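You operate a simulated robot arm through the tools that you are given. There is no shell and no other tool. Be economical: measure what you need, move in short steps, check, and stop when the job is done.

You run a simulated two-armed robot. Do the job below in one go: nothing can be reset, and whatever is moved stays where it is left.

JOB
Turn the duct knob to 3. Switch the cooling fan switch off. Fetch the green collar and set it on top of the blue box. Fetch the basket from the top of the right motor table and set it on the lower shelf of the green trolley. Take the green block from the ledge of the right panel and leave it on the cover of the left conveyor. Press the moisture test button two times. Fetch the yellow collar from the shelf of the sample bench and set it on the shelf under the heater. Put the pot labelled "Sesame" from the back of the sample bench on the dispatch mark and the pot that says "Linseed" on the back of the sack table. Count the blue pads on the back of the sample bench, then put as many of the plugs from the back of the sample bench on the shelf under the heater. Put the cloth from the top of the green trolley on the shelf of the sample bench. Shut the chaff drawer. Turn the collar heat knob to 120. Open the filler lid. Do these in any order. Set down upright: green block, pot.

It is judged by the outcome, as a careful person would: the job done as asked, and still so three seconds after it is handed in. It fails if anything else is knocked over, pushed out of place, dropped, spilled or broken. Lids that push on must go on centred and level and be pressed home; caps that screw on are set level and turned clockwise until they are tight. Flat cloth is picked up by pressing the open fingertips on it (5 to 10 N) and closing them slowly along it; thin cloth reads only 2 to 8 mm in the jaws.

ROBOT AND FRAMES
Two 7-joint arms with two-finger grippers on one trunk, on a base that drives. Base frame: it is fixed to the floor where the robot stands at the start and does not move with it; the origin is under the middle of the robot, x ahead of it, y to its left, z up. Units: mm, degrees, N and s.
The left shoulder is at the start at [29, 160, 1239], the right one opposite. Places, roughly: back of the sack table [-1900, 9700, 400]; basket (5x5x5 cm) [-3400, 5600, 800]; blue box [-2500, 500, 1000]; blue pad (5x4x4 cm) [-3600, 8400, 800]; blue pad (6x12x5 cm) [-3700, 8300, 800]; chaff drawer [-2600, 8500, 500]; cloth (9x7x4 cm) [-4800, 7200, 800]; collar [-4000, 8000, 500]; collar heat knob [-4000, 10200, 1000]; cooling fan switch [-800, -1000, 1800]; cover of the left conveyor (24x72 cm) [-340, 7760, 360]; dispatch mark (25x19 cm) [-5900, 8980, 800]; duct knob [600, 0, 1800]; filler lid [-3100, 3700, 1100]; green block (6x4x5 cm) [-2700, 6900, 1000]; green collar (5x5x2 cm) [-3600, 5500, 800]; lower shelf of the green trolley [-4500, 7300, 400]; moisture test button [-3500, 8000, 900]; plug (3x3x4 cm) [-4100, 8200, 800]; pot [-4000, 8000, 750]; shelf of the sample bench [-3800, 8100, 400]; shelf under the heater [-3800, 10300, 300]. Payload 2.45 kg a hand.
Tool frame (each hand has its own): the origin (TCP) lies between the finger pads and is the grasp point; the fingertips stand 26 mm ahead of it; z points along the fingers, y is the line along which they close. The gripper opens to 96 mm. The gripper's body begins 69 mm behind the TCP.
Orientation is told as [roll, pitch, yaw] about the base's x, y, z axes, in that order, counted from this pose: with the fingers straight down and closing along the base's y, the tool's x points along the base's -x, its y along +y and its z along -z.

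CONTROLS
- The arms move only by the tool arm_command. It takes "left_deltas", "right_deltas" or both (then of equal length, played together; a hand with none holds still); each is a list of rows, each an object of numbers (a shift or turn left out is 0, a gripper value left out holds the last): "dx", "dy", "dz": the shift along the tool's x, y, z in mm; "ax", "ay", "az": the turn, a rotation vector about the tool's x, y, z in degrees; "jaw": the finger opening in mm, from 0 to 96. In form: [{"dx": .., "dy": .., "dz": .., "ax": .., "ay": .., "az": .., "jaw": ..}, ...]. A call has 1 to 12 rows; each row shifts and turns the commanded pose from where the row before left it, along the tool's axes as they then stand. Each row takes 0.2 s and may step no farther than 50 mm and 8.6 degrees from the row before; otherwise, or with a gripper value out of range, the whole call is refused. Where a pose cannot be reached the arm comes as near as it can. A force on the tool above 40 N (or 10 N above the force at the start of the call, whichever is more), or a blocked arm, ends the call early, and 0.2 s more pass. The fingers move at their own pace and stop on an object; they squeeze with about 31 N. The grip force told is the motor's: it shows also when the fingers shut on nothing. Time passes only in rows, and 0.2 s behind the last, so rows that do not move let the fingers close. It gives the time, the measured TCP pose, the force on the tool (base axes), the opening and the grip force at its end, in the units of the frame above (readings bear some noise), with the torque about the TCP (base axes, N m) and any sound that the robot's microphone picked up.
- Cameras (640 x 400 px; columns grow to the right, rows downward): "scene" is now at [84, -16.8, 1733.2]; the picture's right is [-0.15, -0.99, -0.00], its down [-0.57, 0.09, -0.81] and it looks along [0.81, -0.12, -0.58] (base axes); focal length 214 px, centre (320, 200). "left" rides on the left gripper at [82, -3, -98] in its tool frame; the picture's right is [0.04, 1.00, 0.00], its down [-0.73, 0.03, -0.68] and it looks along [-0.68, 0.03, 0.73] (tool axes); focal length 256 px, centre (320, 200). "right" rides on the right gripper at [82, 3, -98] in its tool frame; the picture's right is [-0.04, 1.00, 0.00], its down [-0.73, -0.03, -0.68] and it looks along [-0.68, -0.03, 0.73] (tool axes); focal length 256 px, centre (320, 200). There is no depth. A picture from a camera that has moved, and an enlarged one, comes with that camera's place and axes in the base frame and with its lens.
- camera(camera): a new picture of that camera. The clock stands still meanwhile.
- slide_trunk(by): slides the trunk up (or, below 0, down) by that many mm; the arms and the scene camera ride with it, the base frame stays. It gives what a move gives, with no picture.
- steer(legs): drives the robot by 1 to 6 legs, each [ahead, left, turn to the left] in mm, mm and degrees, along the robot's own axes; the way and the turn of a leg run together, so that a leg with both is an arc; at most 1500 mm and 180 degrees a leg. The arms and the cameras ride along, it lands a little off, and it stops where it bumps. It gives what a move gives.
- aim_head(pan, tilt): turns the head with the scene camera to pan (to the left, within 120 degrees either way) and tilt (down, from -29 to 69), counted from straight ahead of the robot. It gives what a move gives.
- enlarge(camera, box): a new picture of the part [left, top, right, bottom] of that camera's present view, enlarged. The clock stands still meanwhile.
- finish_job(): hands the job in; it is judged then, once.

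Go step by step. Nothing tells you exact positions but the pictures and the camera data: compare them with the known pose of the tool, close in by small moves and look again before you grip or let go. The budget is 567 turns and 370 pictures, counting those below and the enlarged ones. Unless the task says otherwise, let go and move clear before handing in.

The tools are called after "Call:" as a command line: name --argument value ..., lists and objects as JSON in quotes. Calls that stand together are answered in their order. arm_command: Moves the arms, as the interface text tells. Its arguments: {"type":"object","properties":{"left_deltas":{"type":"array","items":{"type":"object","properties":{"dx":{"type":"number"},"dy":{"type":"number"},"dz":{"type":"number"},"ax":{"type":"number"},"ay":{"type":"number"},"az":{"type":"number"},"jaw":{"type":"number"}}}},"right_deltas":{"type":"array","items":{"type":"object","properties":{"dx":{"type":"number"},"dy":{"type":"number"},"dz":{"type":"number"},"ax":{"type":"number"},"ay":{"type":"number"},"az":{"type":"number"},"jaw":{"type":"number"}}}}},"required":[]} The other tools are called the same way: slide_trunk (by) slides the trunk up or down; steer (legs) drives the base; aim_head (pan, tilt) turns the head that bears the scene camera; camera (camera) takes a picture; enlarge (camera, box) takes an enlarged picture of a part of a camera's view; finish_job () hands the job in.

At the start:

```text
time: 0.0
left_position: [598.0, 184.2, 998.4]
left_tool_rot: [0.1, 0.1, 0.0]
left_contact_force: [0.0, -0.9, 0.0]
left_moment: [0.01, -0.02, -0.08]
left_width: 96.0
left_grasp_force: 0.1
right_position: [354.6, -145.5, 997.7]
right_tool_rot: [0.1, 0.2, 0.0]
right_contact_force: [0.2, 0.3, 0.2]
right_moment: [0.01, -0.02, 0.03]
right_width: 95.9
right_grasp_force: 0.0
trunk travel left (down, up): [-407.0, 160.0]
robot x, y, heading: [-0.3, 0.9, 0.4]
head pan, tilt: [-8.7, 35.2]
```

scene: 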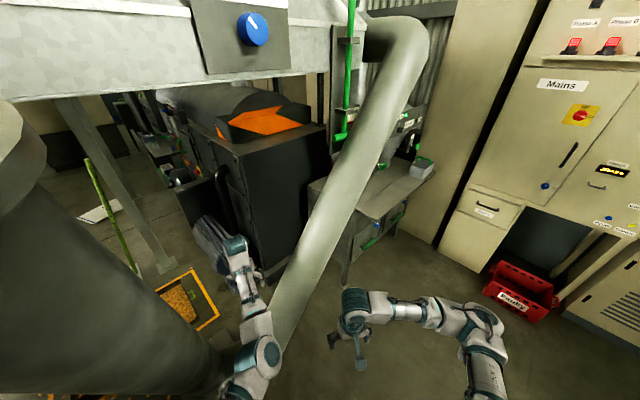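
right: 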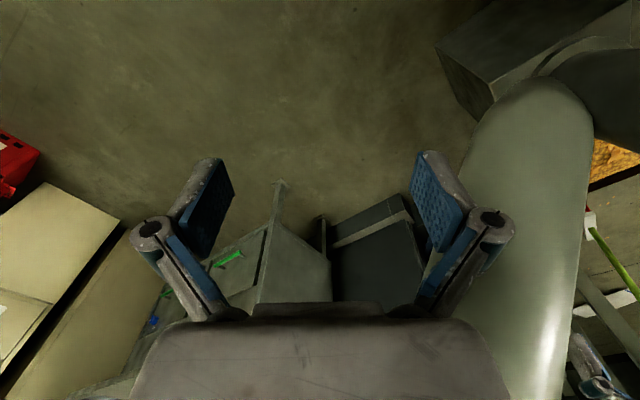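
left: 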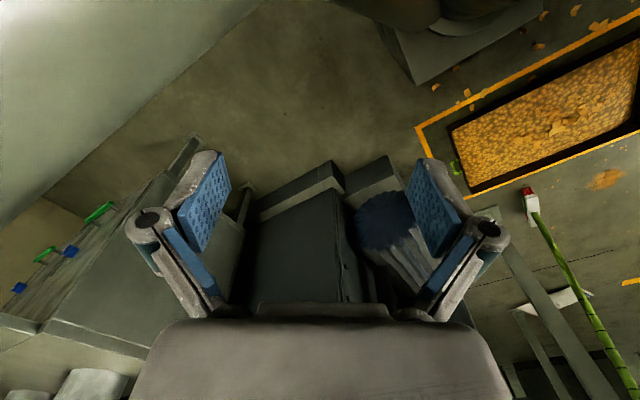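

The blue duct knob is up ahead of me. I'll aim the head at it to read its scale.

Call:
aim_head --pan 5 --tilt 0

Call:
camera --camera "scene"

```text
time: 1.0
left_position: [594.6, 184.6, 1000.8]
left_tool_rot: [0.1, 0.0, 0.0]
left_contact_force: [0.3, 0.3, -0.4]
left_moment: [0.02, 0.01, 0.02]
left_width: 96.1
left_grasp_force: 0.0
right_position: [351.5, -146.0, 1000.7]
right_tool_rot: [0.0, -0.1, 0.0]
right_contact_force: [0.6, -0.6, 0.3]
right_moment: [-0.01, -0.03, 0.02]
right_width: 96.2
right_grasp_force: 0.0
trunk travel left (down, up): [-407.0, 160.0]
robot x, y, heading: [1.8, -0.7, -0.2]
head pan, tilt: [5.0, 0.0]
```

```text
366 pictures are left
camera scene: at [87.1, 4.2, 1789.5], right [0.09, -1.0, 0.0], down [-0.01, 0.0, -1.0], along [1.0, 0.09, 0.0], focal length 214 px, centre (320, 200)
```

scene: 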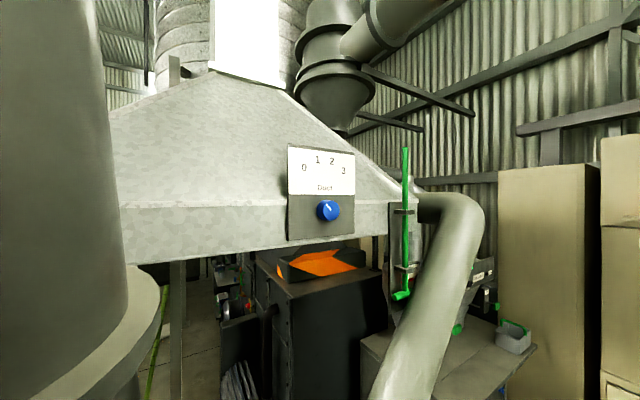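

Call:
enlarge --camera "scene" --box '[270, 130, 370, 250]'

```text
3.33 times, centred on (320, 190) of scene
camera zoom: at [87.1, 4.2, 1789.5], right [0.09, -1.0, 0.0], down [-0.01, 0.0, -1.0], along [1.0, 0.09, 0.0], focal length 715 px, centre (320, 233)
```

zoom: 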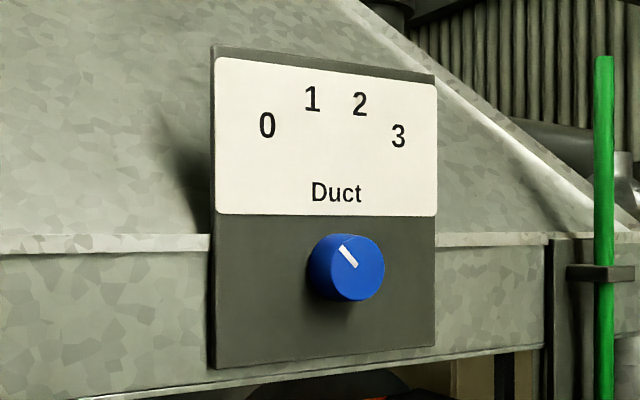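

The plate's left edge is nearer, so it faces toward my right. I'll raise the trunk and look again for a baseline.

Call:
slide_trunk --by 150

Call:
aim_head --pan -10 --tilt 25

Call:
camera --camera "scene"

```text
time: 2.8
left_position: [595.9, 183.6, 1149.7]
left_tool_rot: [0.1, -0.1, 0.0]
left_contact_force: [0.5, -0.3, 0.2]
left_moment: [0.0, -0.04, 0.03]
left_width: 96.0
left_grasp_force: 0.0
right_position: [351.4, -145.9, 1149.9]
right_tool_rot: [0.1, 0.0, 0.1]
right_contact_force: [1.1, -0.6, 0.4]
right_moment: [-0.01, -0.01, 0.02]
right_width: 96.1
right_grasp_force: 0.0
trunk travel left (down, up): [-557.0, 10.0]
robot x, y, heading: [-2.5, -3.8, -0.2]
head pan, tilt: [5.0, 0.0]
```

```text
time: 3.6
left_position: [594.6, 184.5, 1150.6]
left_tool_rot: [0.2, 0.0, 0.0]
left_contact_force: [-0.2, 0.4, 0.1]
left_moment: [-0.02, -0.03, 0.0]
left_width: 96.1
left_grasp_force: 0.1
right_position: [352.8, -146.5, 1150.0]
right_tool_rot: [0.0, -0.1, 0.0]
right_contact_force: [0.1, -0.7, 0.0]
right_moment: [0.0, 0.0, 0.02]
right_width: 96.2
right_grasp_force: 0.0
trunk travel left (down, up): [-557.0, 10.0]
robot x, y, heading: [2.2, -3.6, -0.3]
head pan, tilt: [-10.0, 25.0]
```

```text
364 pictures are left
camera scene: at [77.5, -19.7, 1899.0], right [-0.17, -0.98, 0.0], down [-0.42, 0.07, -0.9], along [0.89, -0.16, -0.43], focal length 214 px, centre (320, 200)
```

scene: 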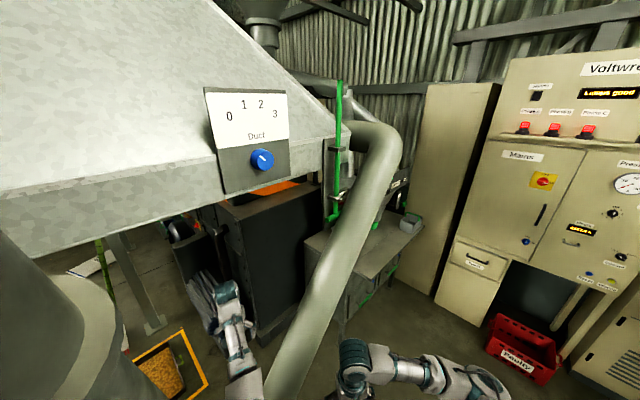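

The knob sits at about (600, 25, 1764) with the pointer at 0, and the plate normal calls for an approach heading of about 33°. The right hand goes up and pitches forward.

Call:
arm_command --right_deltas '[{"dz": -50}, {"dz": -50}, {"dz": -50}, {"dz": -50}, {"dz": -50, "ay": -8.5}, {"ay": -8.5}, {"ay": -8.5}, {"ay": -8.5}, {"ay": -8.5}, {"ay": -8.5}, {"ay": -8.5}, {"ay": -8.5}]'

Call:
arm_command --right_deltas '[{"ay": -8.5}, {"ay": -8.5}, {"ay": -5}, {"ax": -8.5}, {"ax": -8.5}, {"ax": -8.5}, {"ax": -8}, {"dx": -50}, {"dx": -50}, {"dx": -50}, {"dx": -50}]'

Call:
camera --camera "scene"

```text
time: 6.2
left_position: [596.0, 185.4, 1150.5]
left_tool_rot: [0.0, -0.1, 0.0]
left_contact_force: [-0.3, -0.1, 0.3]
left_moment: [-0.01, 0.0, -0.01]
left_width: 96.1
left_grasp_force: 0.0
right_position: [407.8, -112.9, 1443.0]
right_tool_rot: [-0.1, -68.0, 0.0]
right_contact_force: [-0.4, 0.6, -0.1]
right_moment: [-0.02, 0.01, -0.04]
right_width: 96.1
right_grasp_force: 0.0
right hand out of reach, approached as far as the arm can: row 10, 11, 12
trunk travel left (down, up): [-557.0, 10.0]
robot x, y, heading: [1.1, 1.0, -0.1]
head pan, tilt: [-10.0, 25.0]
```

```text
time: 8.7
left_position: [596.4, 184.2, 1150.7]
left_tool_rot: [0.0, 0.0, 0.0]
left_contact_force: [0.0, -0.3, -0.6]
left_moment: [0.02, -0.02, 0.01]
left_width: 95.7
left_grasp_force: 0.1
right_position: [454.8, -83.8, 1664.6]
right_tool_rot: [-133.9, -90.0, 167.4]
right_contact_force: [0.8, 0.4, 0.6]
right_moment: [0.02, 0.02, 0.01]
right_width: 95.8
right_grasp_force: 0.0
right hand out of reach, approached as far as the arm can: row 1, 2, 3, 4, 5
trunk travel left (down, up): [-557.0, 10.0]
robot x, y, heading: [1.5, -0.7, -0.0]
head pan, tilt: [-10.0, 25.0]
```

```text
363 pictures are left
camera scene: at [77.1, -18.5, 1899.0], right [-0.17, -0.98, 0.0], down [-0.42, 0.07, -0.9], along [0.89, -0.16, -0.43], focal length 214 px, centre (320, 200)
```

scene: 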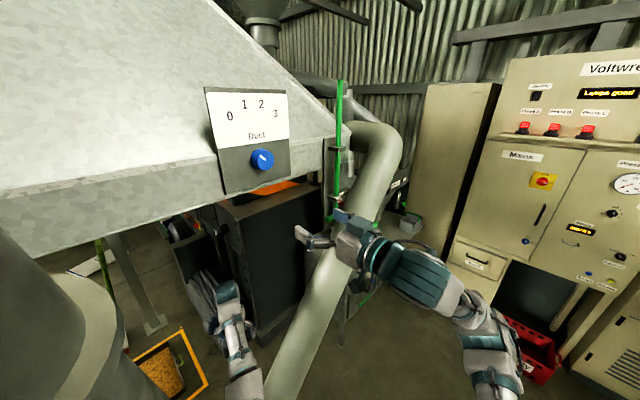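

Call:
arm_command --right_deltas '[{"dx": -50}, {"dx": -49}, {"dz": 30, "dy": 9}, {"az": -8}, {"az": -8}, {"az": -8}, {"az": -8}, {"az": -8}, {"az": -8}]'

Call:
camera --camera "right"

Call:
camera --camera "scene"

```text
time: 10.7
left_position: [595.3, 183.6, 1150.2]
left_tool_rot: [0.1, -0.1, 0.0]
left_contact_force: [-0.3, -0.9, 0.3]
left_moment: [-0.02, -0.03, -0.08]
left_width: 96.3
left_grasp_force: 0.2
right_position: [473.4, -59.7, 1763.8]
right_tool_rot: [-90.2, -41.9, 123.7]
right_contact_force: [0.3, -0.2, 0.2]
right_moment: [0.0, 0.0, -0.01]
right_width: 96.1
right_grasp_force: 0.1
trunk travel left (down, up): [-557.0, 10.0]
robot x, y, heading: [-0.4, -0.9, -0.1]
head pan, tilt: [-10.0, 25.0]
```

```text
362 pictures are left
camera right: at [426.0, -162.5, 1708.5], right [-0.38, 0.58, -0.72], down [-0.86, 0.06, 0.51], along [0.34, 0.81, 0.47], focal length 256 px, centre (320, 200)
```

right: 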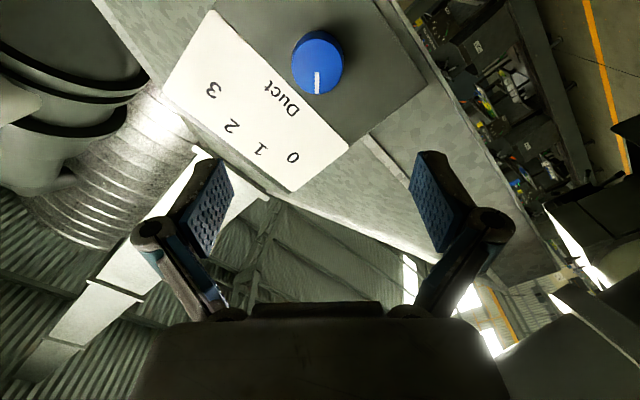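

```text
361 pictures are left
camera scene: at [77.1, -17.5, 1899.0], right [-0.17, -0.98, 0.0], down [-0.42, 0.07, -0.9], along [0.89, -0.16, -0.43], focal length 214 px, centre (320, 200)
```

scene: 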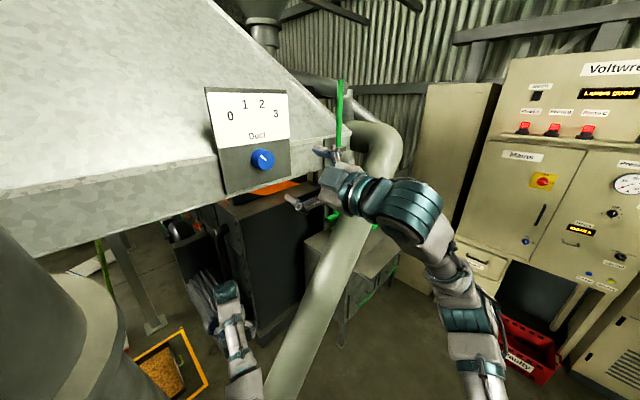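

Call:
arm_command --right_deltas '[{"dx": 16.3, "dy": -6.6, "ax": -1.2, "ay": -1.34}, {"dz": 35}, {"dz": 35}, {"dz": 30}]'

Call:
camera --camera "right"

```text
time: 11.7
left_position: [595.9, 188.5, 1149.2]
left_tool_rot: [-0.2, -0.1, 0.0]
left_contact_force: [-0.5, 0.7, 0.3]
left_moment: [-0.02, -0.03, -0.03]
left_width: 96.1
left_grasp_force: 0.0
right_position: [566.3, -9.9, 1756.5]
right_tool_rot: [-90.0, -41.8, 125.3]
right_contact_force: [0.0, 1.0, 0.2]
right_moment: [0.02, 0.01, 0.0]
right_width: 95.8
right_grasp_force: 0.1
trunk travel left (down, up): [-557.0, 10.0]
robot x, y, heading: [-1.1, -1.9, -0.3]
head pan, tilt: [-10.0, 25.0]
```

```text
360 pictures are left
camera right: at [521.0, -114.7, 1701.9], right [-0.4, 0.57, -0.72], down [-0.86, 0.04, 0.51], along [0.32, 0.82, 0.47], focal length 256 px, centre (320, 200)
```

right: 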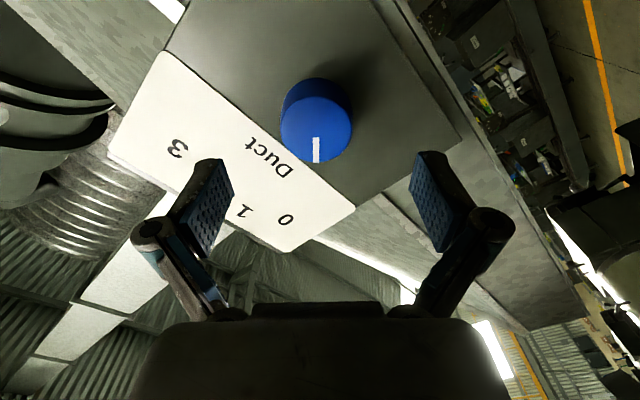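

Call:
arm_command --right_deltas '[{"dz": 28}, {"dz": 28}, {"jaw": 40}, {"jaw": 20}, {"jaw": 20}, {"jaw": 20}]'

Call:
camera --camera "right"

```text
time: 13.1
left_position: [597.0, 185.1, 1149.1]
left_tool_rot: [0.0, -0.2, 0.1]
left_contact_force: [0.1, 0.1, 0.3]
left_moment: [0.02, 0.0, -0.01]
left_width: 96.0
left_grasp_force: 0.0
right_position: [613.5, 19.2, 1756.8]
right_tool_rot: [-90.1, -41.9, 125.3]
right_contact_force: [-1.4, -0.1, -6.6]
right_moment: [-0.31, 0.4, -0.96]
right_width: 50.3
right_grasp_force: 45.3
trunk travel left (down, up): [-557.0, 10.0]
robot x, y, heading: [-0.7, -2.0, -0.2]
head pan, tilt: [-10.0, 25.0]
```

```text
359 pictures are left
camera right: at [567.6, -86.2, 1701.6], right [-0.4, 0.57, -0.72], down [-0.86, 0.04, 0.51], along [0.32, 0.82, 0.47], focal length 256 px, centre (320, 200)
```

right: 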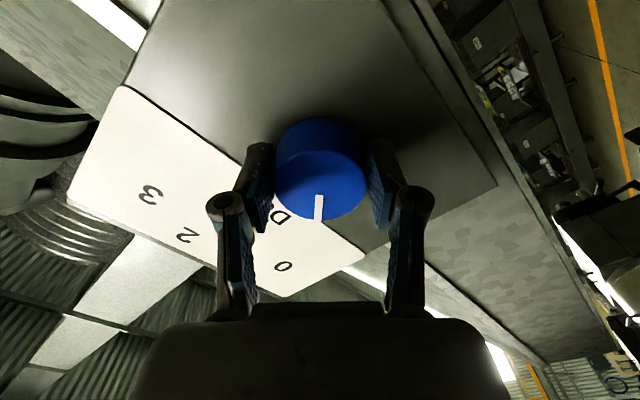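

Gripped the knob. I'll turn it clockwise in stages.

Call:
arm_command --right_deltas '[{"az": 8}, {"az": 8}, {"az": 8}, {"az": 8}, {"az": 8}, {"az": 8}]'

Call:
arm_command --right_deltas '[{"az": 8}, {"az": 8}, {"az": 8}, {"az": 8}, {"az": 8}, {"az": 6}]'

Call:
camera --camera "right"

```text
time: 14.4
left_position: [595.3, 187.2, 1150.8]
left_tool_rot: [-0.1, -0.1, 0.0]
left_contact_force: [-0.3, 0.5, 0.6]
left_moment: [-0.03, 0.0, 0.0]
left_width: 96.1
left_grasp_force: 0.1
right_position: [610.6, 20.6, 1757.0]
right_tool_rot: [-38.9, -89.9, 74.2]
right_contact_force: [-11.6, 3.8, -24.3]
right_moment: [-0.24, 0.33, 0.22]
right_width: 50.1
right_grasp_force: 45.1
trunk travel left (down, up): [-557.0, 10.0]
robot x, y, heading: [1.0, 1.3, 0.4]
head pan, tilt: [-10.0, 25.0]
```

```text
time: 15.8
left_position: [597.1, 186.8, 1150.0]
left_tool_rot: [-0.1, -0.2, 0.0]
left_contact_force: [-0.5, 0.7, 0.3]
left_moment: [0.0, -0.01, 0.02]
left_width: 96.3
left_grasp_force: 0.1
right_position: [610.4, 19.8, 1761.0]
right_tool_rot: [90.6, -44.2, -55.3]
right_contact_force: [4.9, 5.8, 7.5]
right_moment: [-0.78, -0.52, -0.14]
right_width: 50.7
right_grasp_force: 45.5
trunk travel left (down, up): [-557.0, 10.0]
robot x, y, heading: [-2.5, -2.6, 0.0]
head pan, tilt: [-10.0, 25.0]
```

```text
358 pictures are left
camera right: at [497.7, 13.2, 1707.2], right [-0.39, 0.54, 0.74], down [-0.24, -0.84, 0.48], along [0.89, 0.01, 0.46], focal length 256 px, centre (320, 200)
```

right: 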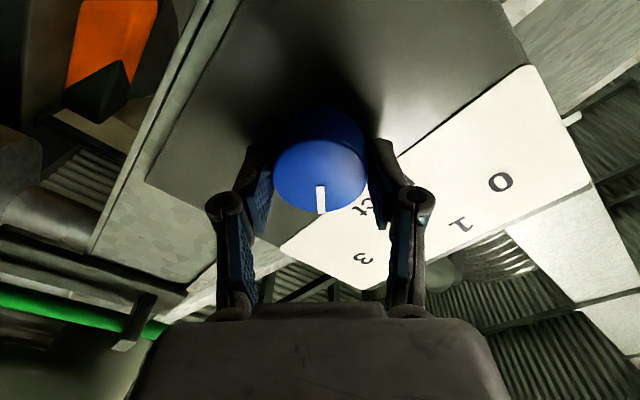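

Call:
arm_command --right_deltas '[{"jaw": 96}, {"jaw": 96}, {"jaw": 96}, {"dz": -40}, {"dz": -50}, {"dz": -40}]'

Call:
enlarge --camera "scene" --box '[190, 70, 310, 200]'

```text
time: 17.2
left_position: [595.4, 181.0, 1150.8]
left_tool_rot: [0.2, -0.1, 0.0]
left_contact_force: [-0.3, -1.2, -0.4]
left_moment: [-0.01, 0.0, 0.02]
left_width: 96.4
left_grasp_force: 0.0
right_position: [502.8, -62.1, 1758.5]
right_tool_rot: [90.3, -44.0, -54.9]
right_contact_force: [-0.1, 0.0, -0.6]
right_moment: [0.01, 0.0, -0.01]
right_width: 95.8
right_grasp_force: 0.2
trunk travel left (down, up): [-557.0, 10.0]
robot x, y, heading: [-2.5, -0.9, 0.1]
head pan, tilt: [-10.0, 25.0]
```

```text
3.08 times, centred on (250, 135) of scene
camera zoom: at [76.5, -23.0, 1898.9], right [-0.17, -0.98, 0.0], down [-0.42, 0.08, -0.9], along [0.89, -0.16, -0.43], focal length 660 px, centre (535, 400)
```

zoom: 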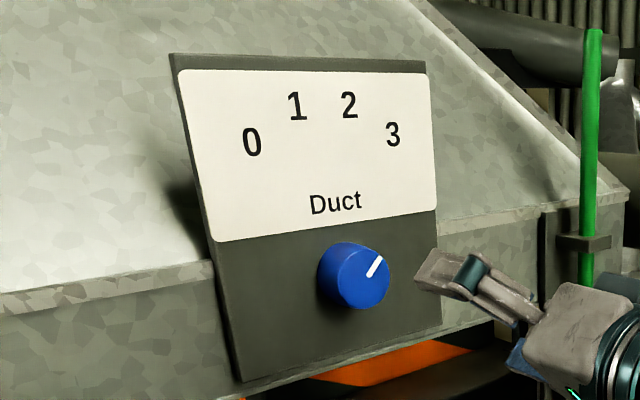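

Duct knob is at 3. I'll retract both hands and look around for the cooling fan switch.

Call:
arm_command --right_deltas '[{"dz": -40, "az": -8}, {"dz": -40, "az": -8}, {"dz": -40, "az": -8}, {"dz": -20, "az": -8}, {"az": -8}, {"az": -6}]' --left_deltas '[{"dx": 45}, {"dx": 45}, {"dx": 45}, {"dx": 45}, {"dx": 45}, {"dx": 20}]'

Call:
aim_head --pan -110 --tilt 5

Call:
camera --camera "scene"

Call:
aim_head --pan 110 --tilt 20

Call:
camera --camera "scene"

```text
time: 18.6
left_position: [482.8, 238.8, 1040.5]
left_tool_rot: [0.9, -1.5, 0.7]
left_contact_force: [0.5, 1.1, 0.0]
left_moment: [-0.02, 0.01, 0.01]
left_width: 96.2
left_grasp_force: 0.1
left hand out of reach, approached as far as the arm can: row 1, 2, 3, 4, 5, 6
right_position: [390.0, -136.4, 1758.2]
right_tool_rot: [-104.9, -89.6, 140.2]
right_contact_force: [-0.3, -0.3, 0.3]
right_moment: [-0.02, 0.01, 0.0]
right_width: 95.9
right_grasp_force: 0.1
trunk travel left (down, up): [-557.0, 10.0]
robot x, y, heading: [0.9, 2.9, -0.1]
head pan, tilt: [-10.0, 25.0]
```

```text
time: 20.4
left_position: [479.7, 239.9, 1037.7]
left_tool_rot: [1.3, -0.9, 0.6]
left_contact_force: [0.6, 0.3, -0.4]
left_moment: [0.04, 0.0, -0.02]
left_width: 96.2
left_grasp_force: 0.1
right_position: [390.8, -139.3, 1759.0]
right_tool_rot: [-176.5, -89.9, -148.3]
right_contact_force: [-0.7, 0.2, -0.4]
right_moment: [0.02, 0.03, 0.05]
right_width: 96.1
right_grasp_force: 0.1
trunk travel left (down, up): [-557.0, 10.0]
robot x, y, heading: [1.1, 0.1, -0.2]
head pan, tilt: [-110.0, 5.0]
```

```text
356 pictures are left
camera scene: at [-45.6, -89.1, 1931.8], right [-0.94, 0.34, 0.0], down [0.03, 0.08, -1.0], along [-0.34, -0.94, -0.09], focal length 214 px, centre (320, 200)
```

scene: 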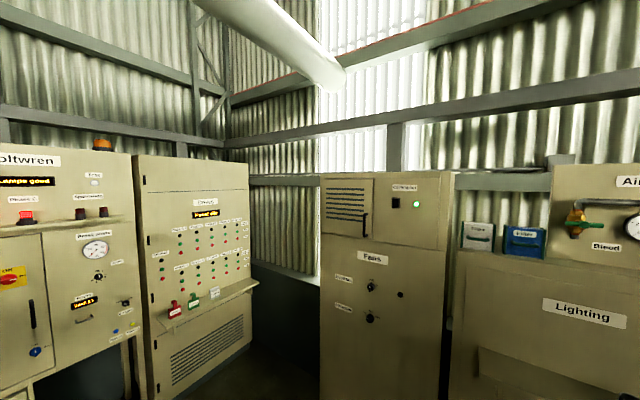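

```text
time: 23.6
left_position: [478.2, 240.2, 1033.7]
left_tool_rot: [1.4, -0.5, 0.7]
left_contact_force: [0.0, -0.1, 0.0]
left_moment: [0.03, -0.02, 0.04]
left_width: 96.1
left_grasp_force: 0.0
right_position: [391.6, -140.0, 1758.1]
right_tool_rot: [-176.6, -89.9, -148.1]
right_contact_force: [-0.4, -0.1, -0.1]
right_moment: [0.02, 0.01, 0.01]
right_width: 96.1
right_grasp_force: 0.0
trunk travel left (down, up): [-557.0, 10.0]
robot x, y, heading: [0.3, 0.8, -0.4]
head pan, tilt: [110.0, 20.0]
```

```text
355 pictures are left
camera scene: at [-46.2, 84.7, 1907.6], right [0.94, 0.34, 0.0], down [0.11, -0.32, -0.94], along [-0.32, 0.88, -0.34], focal length 214 px, centre (320, 200)
```

scene: 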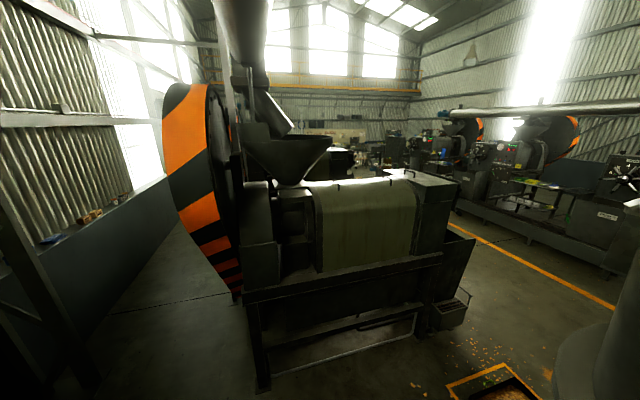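

The "Fans" cabinet is the place for the switch. I'll back off, turn right and look closely at it.

Call:
steer --legs '[[-250, 0, 0], [0, 0, -120]]'

Call:
aim_head --pan 0 --tilt 15

Call:
camera --camera "scene"

```text
time: 24.6
left_position: [429.7, 237.5, 1040.1]
left_tool_rot: [1.1, -2.4, -1.1]
left_contact_force: [39.7, -19.1, 3.9]
left_moment: [0.76, 1.29, -2.06]
left_width: 86.6
left_grasp_force: 0.0
right_position: [330.5, -133.2, 1759.8]
right_tool_rot: [-99.6, -89.8, 134.9]
right_contact_force: [-1.0, 0.3, 0.4]
right_moment: [0.03, 0.04, -0.11]
right_width: 95.9
right_grasp_force: 0.1
trunk travel left (down, up): [-557.0, 10.0]
robot x, y, heading: [-52.7, 2.1, 0.3]
head pan, tilt: [110.0, 20.0]
stopped in leg 1: the force on the tool passed its limit at 65 N (the readings are from after the stop); the commanded pose is now the measured one
```

```text
time: 26.5
left_position: [426.2, 235.6, 1039.9]
left_tool_rot: [1.3, -1.8, -0.5]
left_contact_force: [30.4, -28.7, 11.9]
left_moment: [1.5, 1.03, -1.29]
left_width: 83.2
left_grasp_force: 0.1
right_position: [328.8, -140.8, 1757.9]
right_tool_rot: [-151.2, -89.8, -173.6]
right_contact_force: [-0.8, 0.5, 0.0]
right_moment: [-0.02, 0.02, -0.01]
right_width: 96.0
right_grasp_force: 0.0
trunk travel left (down, up): [-557.0, 10.0]
robot x, y, heading: [-55.2, 0.9, 0.2]
head pan, tilt: [0.0, 15.0]
```

```text
354 pictures are left
camera scene: at [31.6, -23.1, 1914.8], right [0.0, -1.0, -0.01], down [-0.27, 0.01, -0.96], along [0.96, 0.0, -0.27], focal length 214 px, centre (320, 200)
```

scene: 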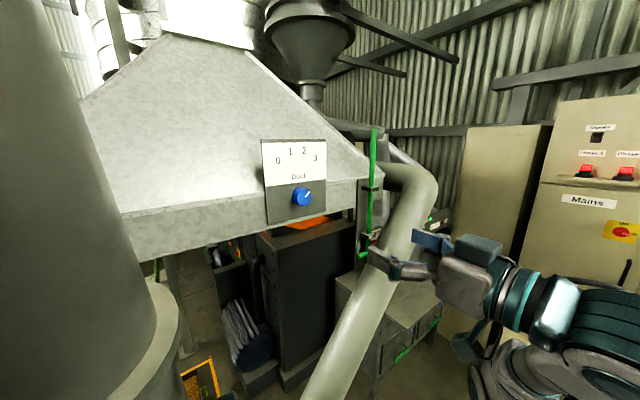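

The left hand met something. I'll look down at it.

Call:
camera --camera "left"

Call:
aim_head --pan 30 --tilt 60

Call:
camera --camera "scene"

```text
353 pictures are left
camera left: at [339.6, 230.6, 1135.5], right [-0.03, 1.0, 0.02], down [0.71, 0.01, 0.7], along [0.7, 0.04, -0.71], focal length 256 px, centre (320, 200)
```

left: 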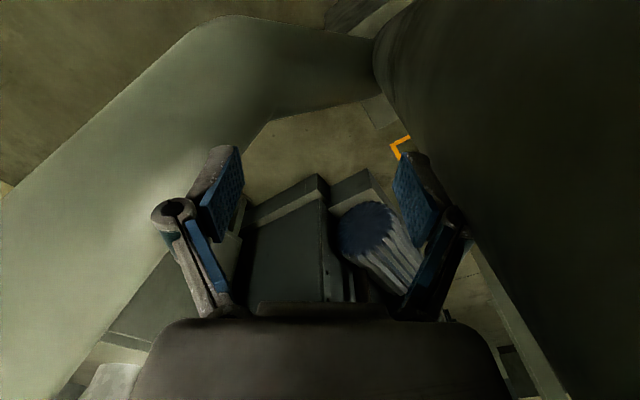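

```text
time: 27.6
left_position: [423.8, 236.1, 1040.7]
left_tool_rot: [1.2, -1.8, -0.4]
left_contact_force: [27.0, -29.6, 10.8]
left_moment: [1.38, 0.88, -1.07]
left_width: 81.9
left_grasp_force: 0.0
right_position: [329.1, -142.0, 1758.2]
right_tool_rot: [-148.8, -89.8, -176.0]
right_contact_force: [0.0, 1.0, -0.8]
right_moment: [-0.02, 0.02, 0.01]
right_width: 95.9
right_grasp_force: 0.0
trunk travel left (down, up): [-557.0, 10.0]
robot x, y, heading: [-54.7, -0.6, 0.2]
head pan, tilt: [30.0, 60.0]
```

```text
352 pictures are left
camera scene: at [-5.3, 10.8, 1849.3], right [0.5, -0.87, -0.01], down [-0.75, -0.43, -0.5], along [0.43, 0.26, -0.87], focal length 214 px, centre (320, 200)
```

scene: 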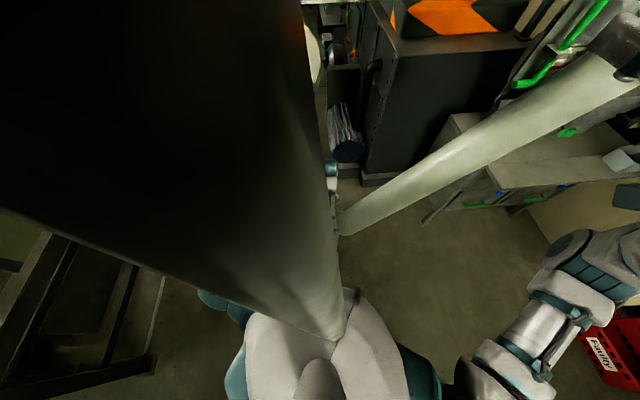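

Call:
steer --legs '[[50, 0, 0]]'

Call:
arm_command --left_deltas '[{"dy": -30}, {"dy": -30}, {"dy": -20, "dz": -30}, {"dz": -50}, {"dz": -50}, {"dz": -50}]'

Call:
camera --camera "scene"

```text
time: 28.5
left_position: [463.6, 242.7, 1043.9]
left_tool_rot: [1.7, -2.2, 0.1]
left_contact_force: [0.1, -0.4, 0.0]
left_moment: [0.07, -0.01, 0.02]
left_width: 96.2
left_grasp_force: 0.1
right_position: [359.3, -136.9, 1764.5]
right_tool_rot: [-137.9, -88.9, 172.9]
right_contact_force: [-0.9, -0.4, 1.0]
right_moment: [-0.05, 0.07, -0.04]
right_width: 95.9
right_grasp_force: 0.1
trunk travel left (down, up): [-557.0, 10.0]
robot x, y, heading: [-3.5, -0.7, -0.2]
head pan, tilt: [30.0, 60.0]
```

```text
time: 29.9
left_position: [554.8, 173.9, 1105.4]
left_tool_rot: [1.9, -2.1, 0.0]
left_contact_force: [1.4, 1.3, -1.0]
left_moment: [0.0, 0.04, 0.0]
left_width: 95.9
left_grasp_force: 0.0
left hand out of reach, approached as far as the arm can: row 2, 3, 4, 5, 6
right_position: [368.5, -142.8, 1762.8]
right_tool_rot: [-149.8, -89.2, -175.0]
right_contact_force: [0.0, 0.7, -0.3]
right_moment: [0.04, -0.01, 0.01]
right_width: 96.1
right_grasp_force: 0.1
trunk travel left (down, up): [-557.0, 10.0]
robot x, y, heading: [-4.0, -0.1, -0.0]
head pan, tilt: [30.0, 60.0]
```

```text
351 pictures are left
camera scene: at [38.4, 19.4, 1849.2], right [0.5, -0.87, -0.01], down [-0.75, -0.43, -0.5], along [0.43, 0.25, -0.87], focal length 214 px, centre (320, 200)
```

scene: 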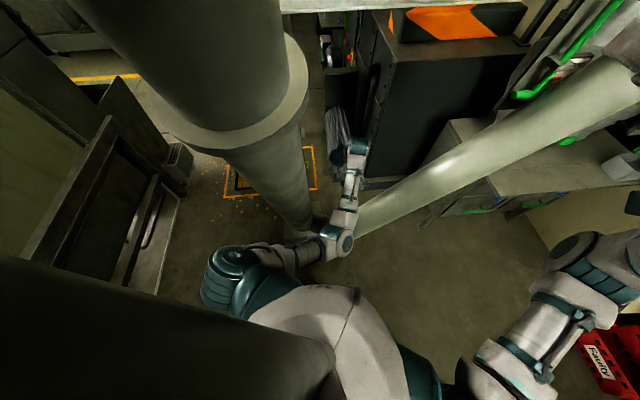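

Call:
arm_command --left_deltas '[{"dx": -45}, {"dx": -45}, {"ay": -8.5}, {"ay": -8.5}, {"ay": -8.5}, {"ay": -8.5}, {"ay": -8.5}, {"ay": -8.5}, {"ay": -8.5}, {"ay": -8.5}, {"ay": -8.5}, {"ay": -8.5}]'

Call:
camera --camera "scene"

```text
time: 32.5
left_position: [645.2, 179.9, 1106.6]
left_tool_rot: [29.4, -86.5, -29.2]
left_contact_force: [0.7, 0.1, 0.0]
left_moment: [0.01, -0.02, -0.02]
left_width: 96.2
left_grasp_force: 0.0
right_position: [370.8, -136.8, 1760.6]
right_tool_rot: [-133.8, -89.2, 168.9]
right_contact_force: [-0.9, 0.3, -0.5]
right_moment: [-0.03, -0.02, 0.02]
right_width: 96.1
right_grasp_force: 0.0
trunk travel left (down, up): [-557.0, 10.0]
robot x, y, heading: [-5.9, -0.9, 0.1]
head pan, tilt: [30.0, 60.0]
```

```text
350 pictures are left
camera scene: at [38.8, 31.2, 1849.0], right [0.5, -0.87, 0.0], down [-0.75, -0.43, -0.5], along [0.43, 0.25, -0.87], focal length 214 px, centre (320, 200)
```

scene: 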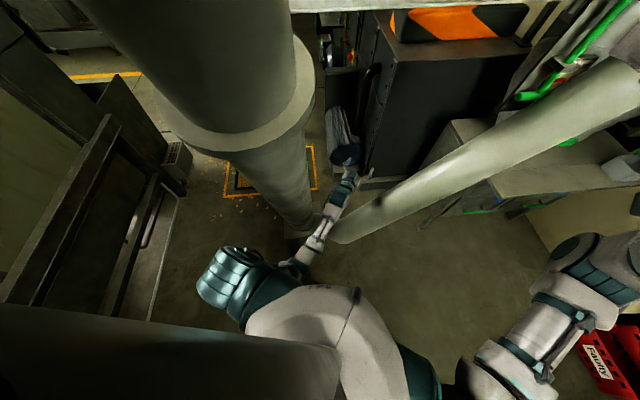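

Call:
arm_command --left_deltas '[{"dx": -50}, {"dx": -50}, {"dx": -50}, {"dx": -50}, {"dx": -50}, {"dx": -50}, {"dx": -40, "dy": -10}, {"dz": -40, "dy": -10}, {"dz": -40}, {"dz": -40}, {"dz": -40}, {"dz": -40}]'

Call:
camera --camera "scene"

```text
time: 35.1
left_position: [462.0, 148.3, 1458.7]
left_tool_rot: [30.7, -86.3, -30.6]
left_contact_force: [0.6, -0.7, -0.2]
left_moment: [-0.03, 0.02, 0.03]
left_width: 96.0
left_grasp_force: 0.0
right_position: [368.3, -140.6, 1762.8]
right_tool_rot: [-142.3, -89.1, 177.5]
right_contact_force: [-1.0, -0.6, -0.3]
right_moment: [-0.01, 0.0, -0.01]
right_width: 96.2
right_grasp_force: 0.2
trunk travel left (down, up): [-557.0, 10.0]
robot x, y, heading: [-3.6, -1.3, 0.2]
head pan, tilt: [30.0, 60.0]
```

```text
349 pictures are left
camera scene: at [36.2, 27.8, 1849.2], right [0.5, -0.87, 0.0], down [-0.75, -0.43, -0.5], along [0.43, 0.25, -0.87], focal length 214 px, centre (320, 200)
```

scene: 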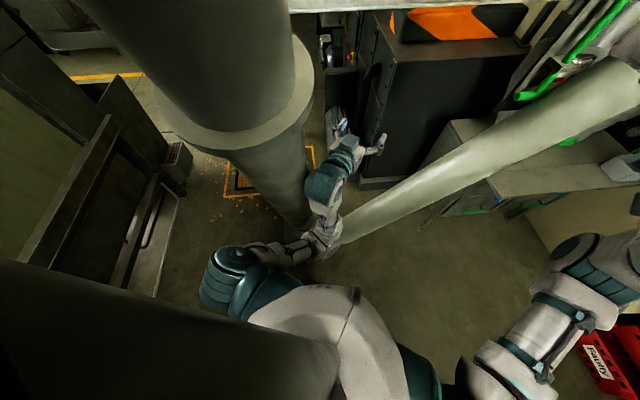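

Call:
arm_command --left_deltas '[{"dz": -40}, {"dz": -40}, {"dz": -40}, {"dx": -40}, {"dx": -40}]'

Call:
steer --legs '[[-150, 0, 0]]'

Call:
camera --camera "scene"

```text
time: 36.3
left_position: [424.9, 102.3, 1582.7]
left_tool_rot: [31.0, -86.5, -30.8]
left_contact_force: [-0.2, -0.7, 0.1]
left_moment: [-0.01, -0.02, 0.01]
left_width: 96.3
left_grasp_force: 0.1
left hand out of reach, approached as far as the arm can: row 1, 2, 3
right_position: [372.0, -139.3, 1761.9]
right_tool_rot: [-141.8, -89.3, 177.0]
right_contact_force: [-0.2, -0.6, 0.6]
right_moment: [0.0, 0.0, 0.0]
right_width: 96.0
right_grasp_force: 0.0
trunk travel left (down, up): [-557.0, 10.0]
robot x, y, heading: [-5.1, -2.3, -0.2]
head pan, tilt: [30.0, 60.0]
```

```text
time: 37.7
left_position: [278.6, 103.1, 1581.0]
left_tool_rot: [29.5, -86.4, -29.3]
left_contact_force: [-0.1, 0.5, 0.0]
left_moment: [-0.02, -0.01, 0.02]
left_width: 95.7
left_grasp_force: 0.2
right_position: [225.9, -138.2, 1760.1]
right_tool_rot: [-136.8, -89.4, 171.9]
right_contact_force: [-1.0, 0.7, -0.6]
right_moment: [-0.01, -0.01, 0.02]
right_width: 96.0
right_grasp_force: 0.1
trunk travel left (down, up): [-557.0, 10.0]
robot x, y, heading: [-156.1, -0.9, -0.0]
head pan, tilt: [30.0, 60.0]
```

```text
348 pictures are left
camera scene: at [-104.8, 29.4, 1848.9], right [0.5, -0.87, 0.0], down [-0.75, -0.43, -0.49], along [0.43, 0.25, -0.87], focal length 214 px, centre (320, 200)
```

scene: 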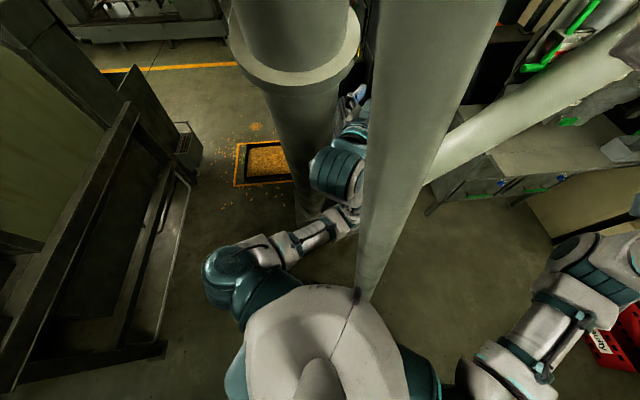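

Call:
steer --legs '[[-330, 0, 0]]'

Call:
camera --camera "scene"

```text
time: 39.9
left_position: [-58.4, 106.3, 1583.4]
left_tool_rot: [30.9, -86.7, -30.7]
left_contact_force: [-0.3, 0.0, -0.2]
left_moment: [-0.01, -0.03, 0.01]
left_width: 96.0
left_grasp_force: 0.1
right_position: [-114.0, -138.8, 1762.4]
right_tool_rot: [-139.2, -89.4, 174.3]
right_contact_force: [1.1, -0.9, 0.2]
right_moment: [0.01, 0.01, 0.0]
right_width: 96.0
right_grasp_force: 0.1
trunk travel left (down, up): [-557.0, 10.0]
robot x, y, heading: [-486.7, -0.2, 0.2]
head pan, tilt: [30.0, 60.0]
```

```text
347 pictures are left
camera scene: at [-439.4, 29.9, 1848.9], right [0.5, -0.87, 0.0], down [-0.75, -0.43, -0.5], along [0.43, 0.25, -0.87], focal length 214 px, centre (320, 200)
```

scene: 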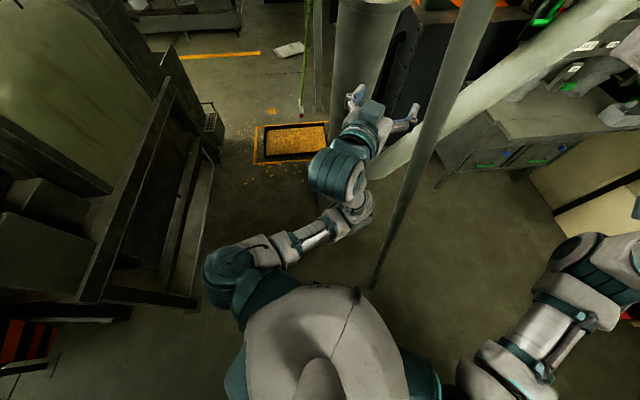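

Call:
steer --legs '[[0, 0, -144.5]]'

Call:
aim_head --pan 20 --tilt 25

Call:
camera --camera "scene"

```text
time: 46.3
left_position: [-774.6, -324.6, 1585.4]
left_tool_rot: [33.8, -86.9, -179.3]
left_contact_force: [0.0, 0.4, 0.3]
left_moment: [0.01, -0.03, 0.03]
left_width: 96.1
left_grasp_force: 0.1
right_position: [-866.1, -92.8, 1764.7]
right_tool_rot: [-142.9, -89.1, 32.3]
right_contact_force: [0.4, 0.2, 0.2]
right_moment: [-0.04, 0.01, -0.01]
right_width: 96.0
right_grasp_force: 0.0
trunk travel left (down, up): [-557.0, 10.0]
robot x, y, heading: [-488.6, 1.8, -145.6]
head pan, tilt: [30.0, 60.0]
```

```text
time: 47.3
left_position: [-772.2, -323.7, 1587.0]
left_tool_rot: [37.6, -87.2, 177.0]
left_contact_force: [0.8, -0.6, 0.8]
left_moment: [-0.01, -0.02, 0.01]
left_width: 95.9
left_grasp_force: 0.0
right_position: [-862.6, -92.0, 1765.2]
right_tool_rot: [-141.6, -88.9, 31.0]
right_contact_force: [0.9, -0.2, -0.1]
right_moment: [-0.03, 0.03, -0.02]
right_width: 96.2
right_grasp_force: 0.2
trunk travel left (down, up): [-557.0, 10.0]
robot x, y, heading: [-489.9, -0.4, -145.8]
head pan, tilt: [20.0, 25.0]
```

```text
346 pictures are left
camera scene: at [-531.4, -66.8, 1899.0], right [-0.81, 0.58, 0.0], down [0.25, 0.34, -0.91], along [-0.53, -0.74, -0.43], focal length 214 px, centre (320, 200)
```

scene: 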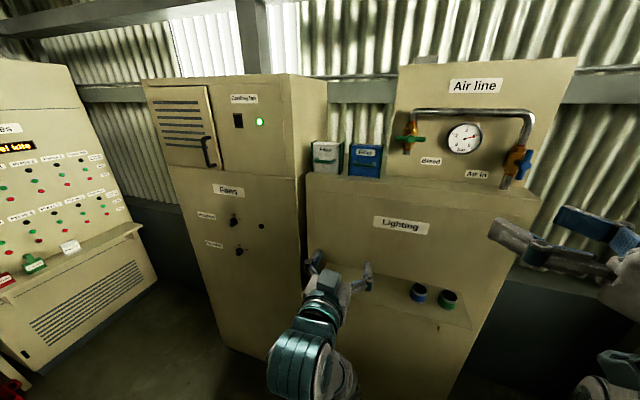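

Call:
enlarge --camera "scene" --box '[130, 70, 310, 200]'

```text
3.08 times, centred on (220, 135) of scene
camera zoom: at [-531.4, -66.8, 1899.0], right [-0.81, 0.58, 0.0], down [0.25, 0.34, -0.91], along [-0.53, -0.74, -0.43], focal length 660 px, centre (628, 400)
```

zoom: 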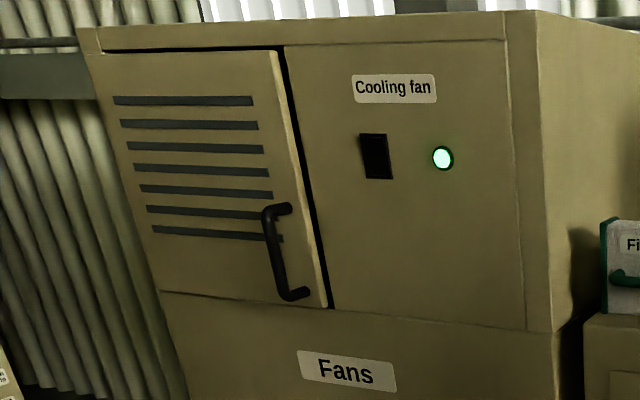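

Call:
steer --legs '[[0, 790, 1.3], [150, 0, 0]]'

Call:
camera --camera "right"

Call:
camera --camera "scene"

```text
time: 52.6
left_position: [-430.5, -1056.2, 1588.0]
left_tool_rot: [41.7, -86.7, 174.2]
left_contact_force: [-1.0, -0.5, 0.0]
left_moment: [0.0, -0.01, 0.03]
left_width: 96.1
left_grasp_force: 0.1
right_position: [-529.1, -827.0, 1764.3]
right_tool_rot: [-163.2, -88.7, 54.0]
right_contact_force: [-0.1, -0.4, 0.7]
right_moment: [0.04, -0.05, 0.0]
right_width: 95.9
right_grasp_force: 0.0
trunk travel left (down, up): [-557.0, 10.0]
robot x, y, heading: [-150.4, -738.2, -144.1]
head pan, tilt: [20.0, 25.0]
```

```text
344 pictures are left
camera right: at [-493.9, -737.5, 1682.9], right [0.94, -0.33, 0.03], down [0.2, 0.66, 0.72], along [-0.26, -0.67, 0.69], focal length 256 px, centre (320, 200)
```

right: 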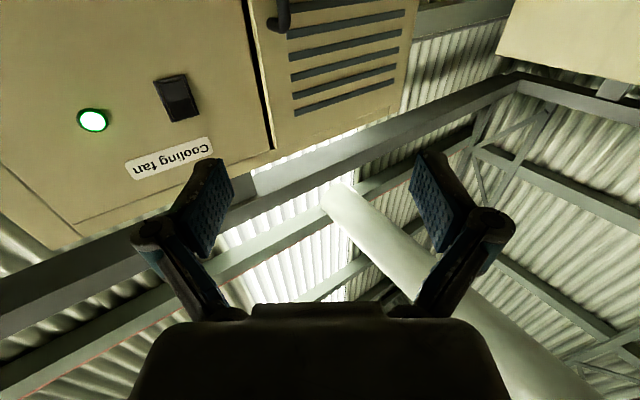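

```text
343 pictures are left
camera scene: at [-194.1, -795.6, 1899.5], right [-0.83, 0.56, -0.01], down [0.24, 0.34, -0.91], along [-0.51, -0.75, -0.42], focal length 214 px, centre (320, 200)
```

scene: 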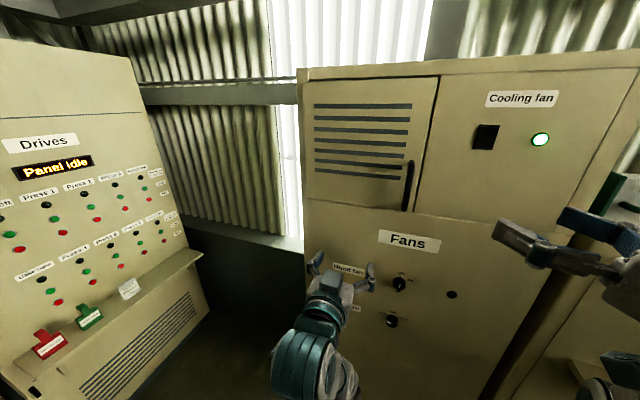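

Call:
steer --legs '[[110, 0, 0]]'

Call:
arm_command --right_deltas '[{"ax": 7, "jaw": 0}, {"ax": 7, "jaw": 0}, {"ax": 7}, {"ax": 7}, {"ax": 7}, {"dx": -45, "dy": -21}, {"dz": 40}]'

Call:
camera --camera "right"

Call:
enlarge --camera "scene" --box '[440, 80, 600, 220]'

```text
time: 53.8
left_position: [-518.8, -1110.5, 1591.2]
left_tool_rot: [52.7, -87.0, 163.3]
left_contact_force: [-0.2, -0.6, 0.1]
left_moment: [0.01, 0.01, 0.03]
left_width: 96.0
left_grasp_force: 0.1
right_position: [-616.1, -878.5, 1766.7]
right_tool_rot: [-168.1, -88.4, 58.9]
right_contact_force: [0.0, -0.8, 0.6]
right_moment: [0.02, -0.02, 0.04]
right_width: 96.2
right_grasp_force: 0.0
trunk travel left (down, up): [-557.0, 10.0]
robot x, y, heading: [-245.0, -801.4, -144.0]
head pan, tilt: [20.0, 25.0]
```

```text
time: 55.4
left_position: [-515.0, -1141.8, 1588.0]
left_tool_rot: [33.9, -87.4, -177.8]
left_contact_force: [0.0, 0.0, 0.1]
left_moment: [0.01, 0.02, -0.03]
left_width: 96.1
left_grasp_force: 0.1
right_position: [-657.8, -919.1, 1813.2]
right_tool_rot: [-164.3, -88.8, 19.9]
right_contact_force: [-0.3, -1.1, -0.5]
right_moment: [-0.02, 0.0, 0.0]
right_width: 0.0
right_grasp_force: 28.5
trunk travel left (down, up): [-557.0, 10.0]
robot x, y, heading: [-242.7, -803.7, -144.2]
head pan, tilt: [20.0, 25.0]
```

```text
342 pictures are left
camera right: at [-575.1, -864.9, 1730.4], right [0.58, -0.81, 0.03], down [0.55, 0.43, 0.72], along [-0.6, -0.4, 0.69], focal length 256 px, centre (320, 200)
```

right: 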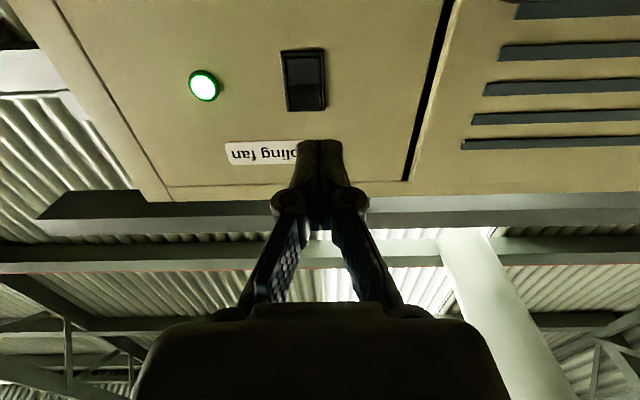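

```text
2.86 times, centred on (520, 150) of scene
camera zoom: at [-280.6, -883.4, 1898.5], right [-0.83, 0.56, 0.0], down [0.24, 0.36, -0.9], along [-0.51, -0.75, -0.43], focal length 613 px, centre (-251, 343)
```

zoom: 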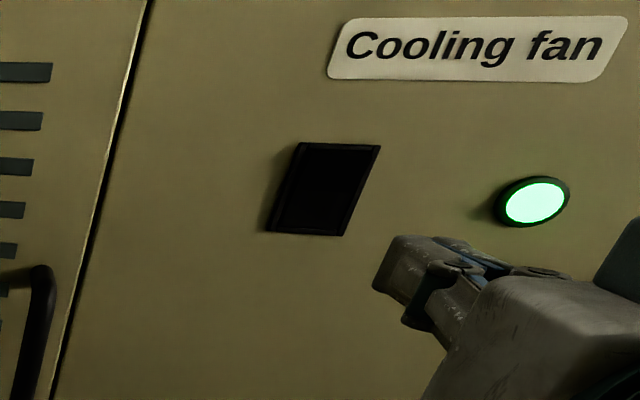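

Call:
enlarge --camera "right" --box '[250, 30, 360, 130]'

```text
4.00 times, centred on (305, 80) of right
camera zoom: at [-575.1, -864.9, 1730.4], right [0.58, -0.81, 0.03], down [0.55, 0.43, 0.72], along [-0.6, -0.4, 0.69], focal length 1024 px, centre (380, 680)
```

zoom: 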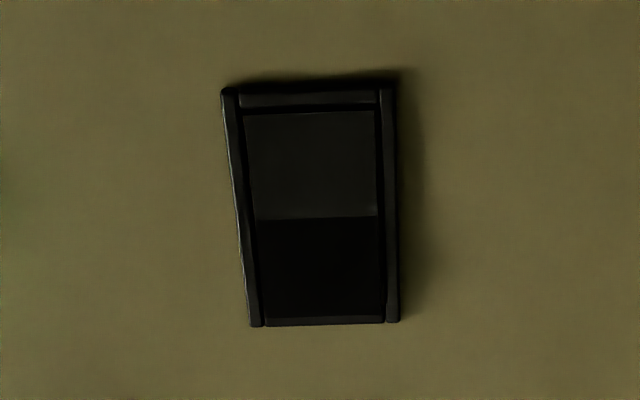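

Call:
arm_command --right_deltas '[{"dy": -15, "dx": 9}, {"dz": 40}, {"dz": 40}, {"dz": 30}]'

Call:
camera --camera "right"

```text
time: 56.4
left_position: [-508.8, -1140.7, 1590.5]
left_tool_rot: [42.5, -88.0, 173.5]
left_contact_force: [0.4, -0.1, -0.4]
left_moment: [0.02, -0.02, -0.05]
left_width: 96.4
left_grasp_force: 0.1
right_position: [-748.3, -969.2, 1807.4]
right_tool_rot: [-163.0, -88.6, 18.8]
right_contact_force: [0.9, -0.6, -0.3]
right_moment: [0.01, -0.02, -0.05]
right_width: 0.0
right_grasp_force: 28.9
trunk travel left (down, up): [-557.0, 10.0]
robot x, y, heading: [-242.5, -803.6, -144.2]
head pan, tilt: [20.0, 25.0]
```

```text
339 pictures are left
camera right: at [-667.3, -916.0, 1725.3], right [0.58, -0.81, 0.03], down [0.55, 0.43, 0.72], along [-0.6, -0.4, 0.7], focal length 256 px, centre (320, 200)
```

right: 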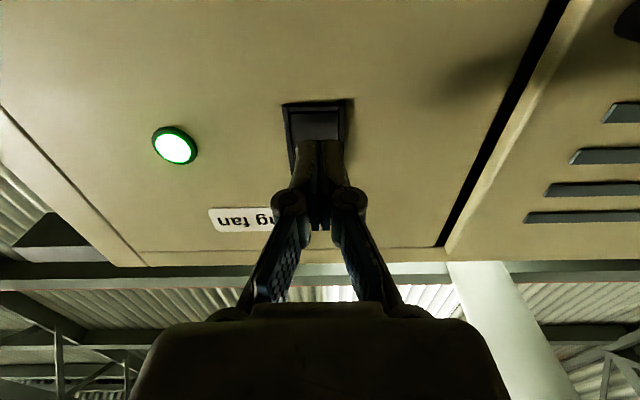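

Call:
arm_command --right_deltas '[{"dz": 15}, {"dz": 5}, {"dz": 5}, {"dz": 4}, {"dz": 4}]'

Call:
camera --camera "right"

```text
time: 57.6
left_position: [-514.0, -1129.8, 1591.7]
left_tool_rot: [45.8, -87.7, 170.2]
left_contact_force: [0.6, 0.4, -0.5]
left_moment: [0.03, 0.02, 0.01]
left_width: 96.1
left_grasp_force: 0.1
right_position: [-779.9, -976.8, 1808.9]
right_tool_rot: [-179.8, -88.6, 35.5]
right_contact_force: [0.3, -0.5, 0.4]
right_moment: [0.01, -0.02, -0.06]
right_width: 0.1
right_grasp_force: 28.7
trunk travel left (down, up): [-557.0, 10.0]
robot x, y, heading: [-242.3, -799.8, -144.2]
head pan, tilt: [20.0, 25.0]
```

```text
338 pictures are left
camera right: at [-698.8, -923.3, 1725.5], right [0.58, -0.81, 0.04], down [0.55, 0.43, 0.72], along [-0.6, -0.4, 0.7], focal length 256 px, centre (320, 200)
```

right: 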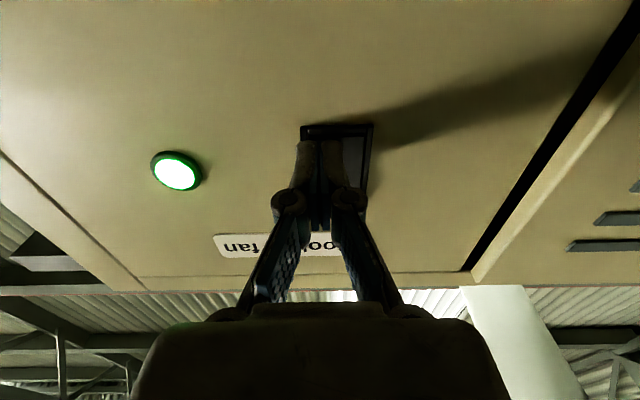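

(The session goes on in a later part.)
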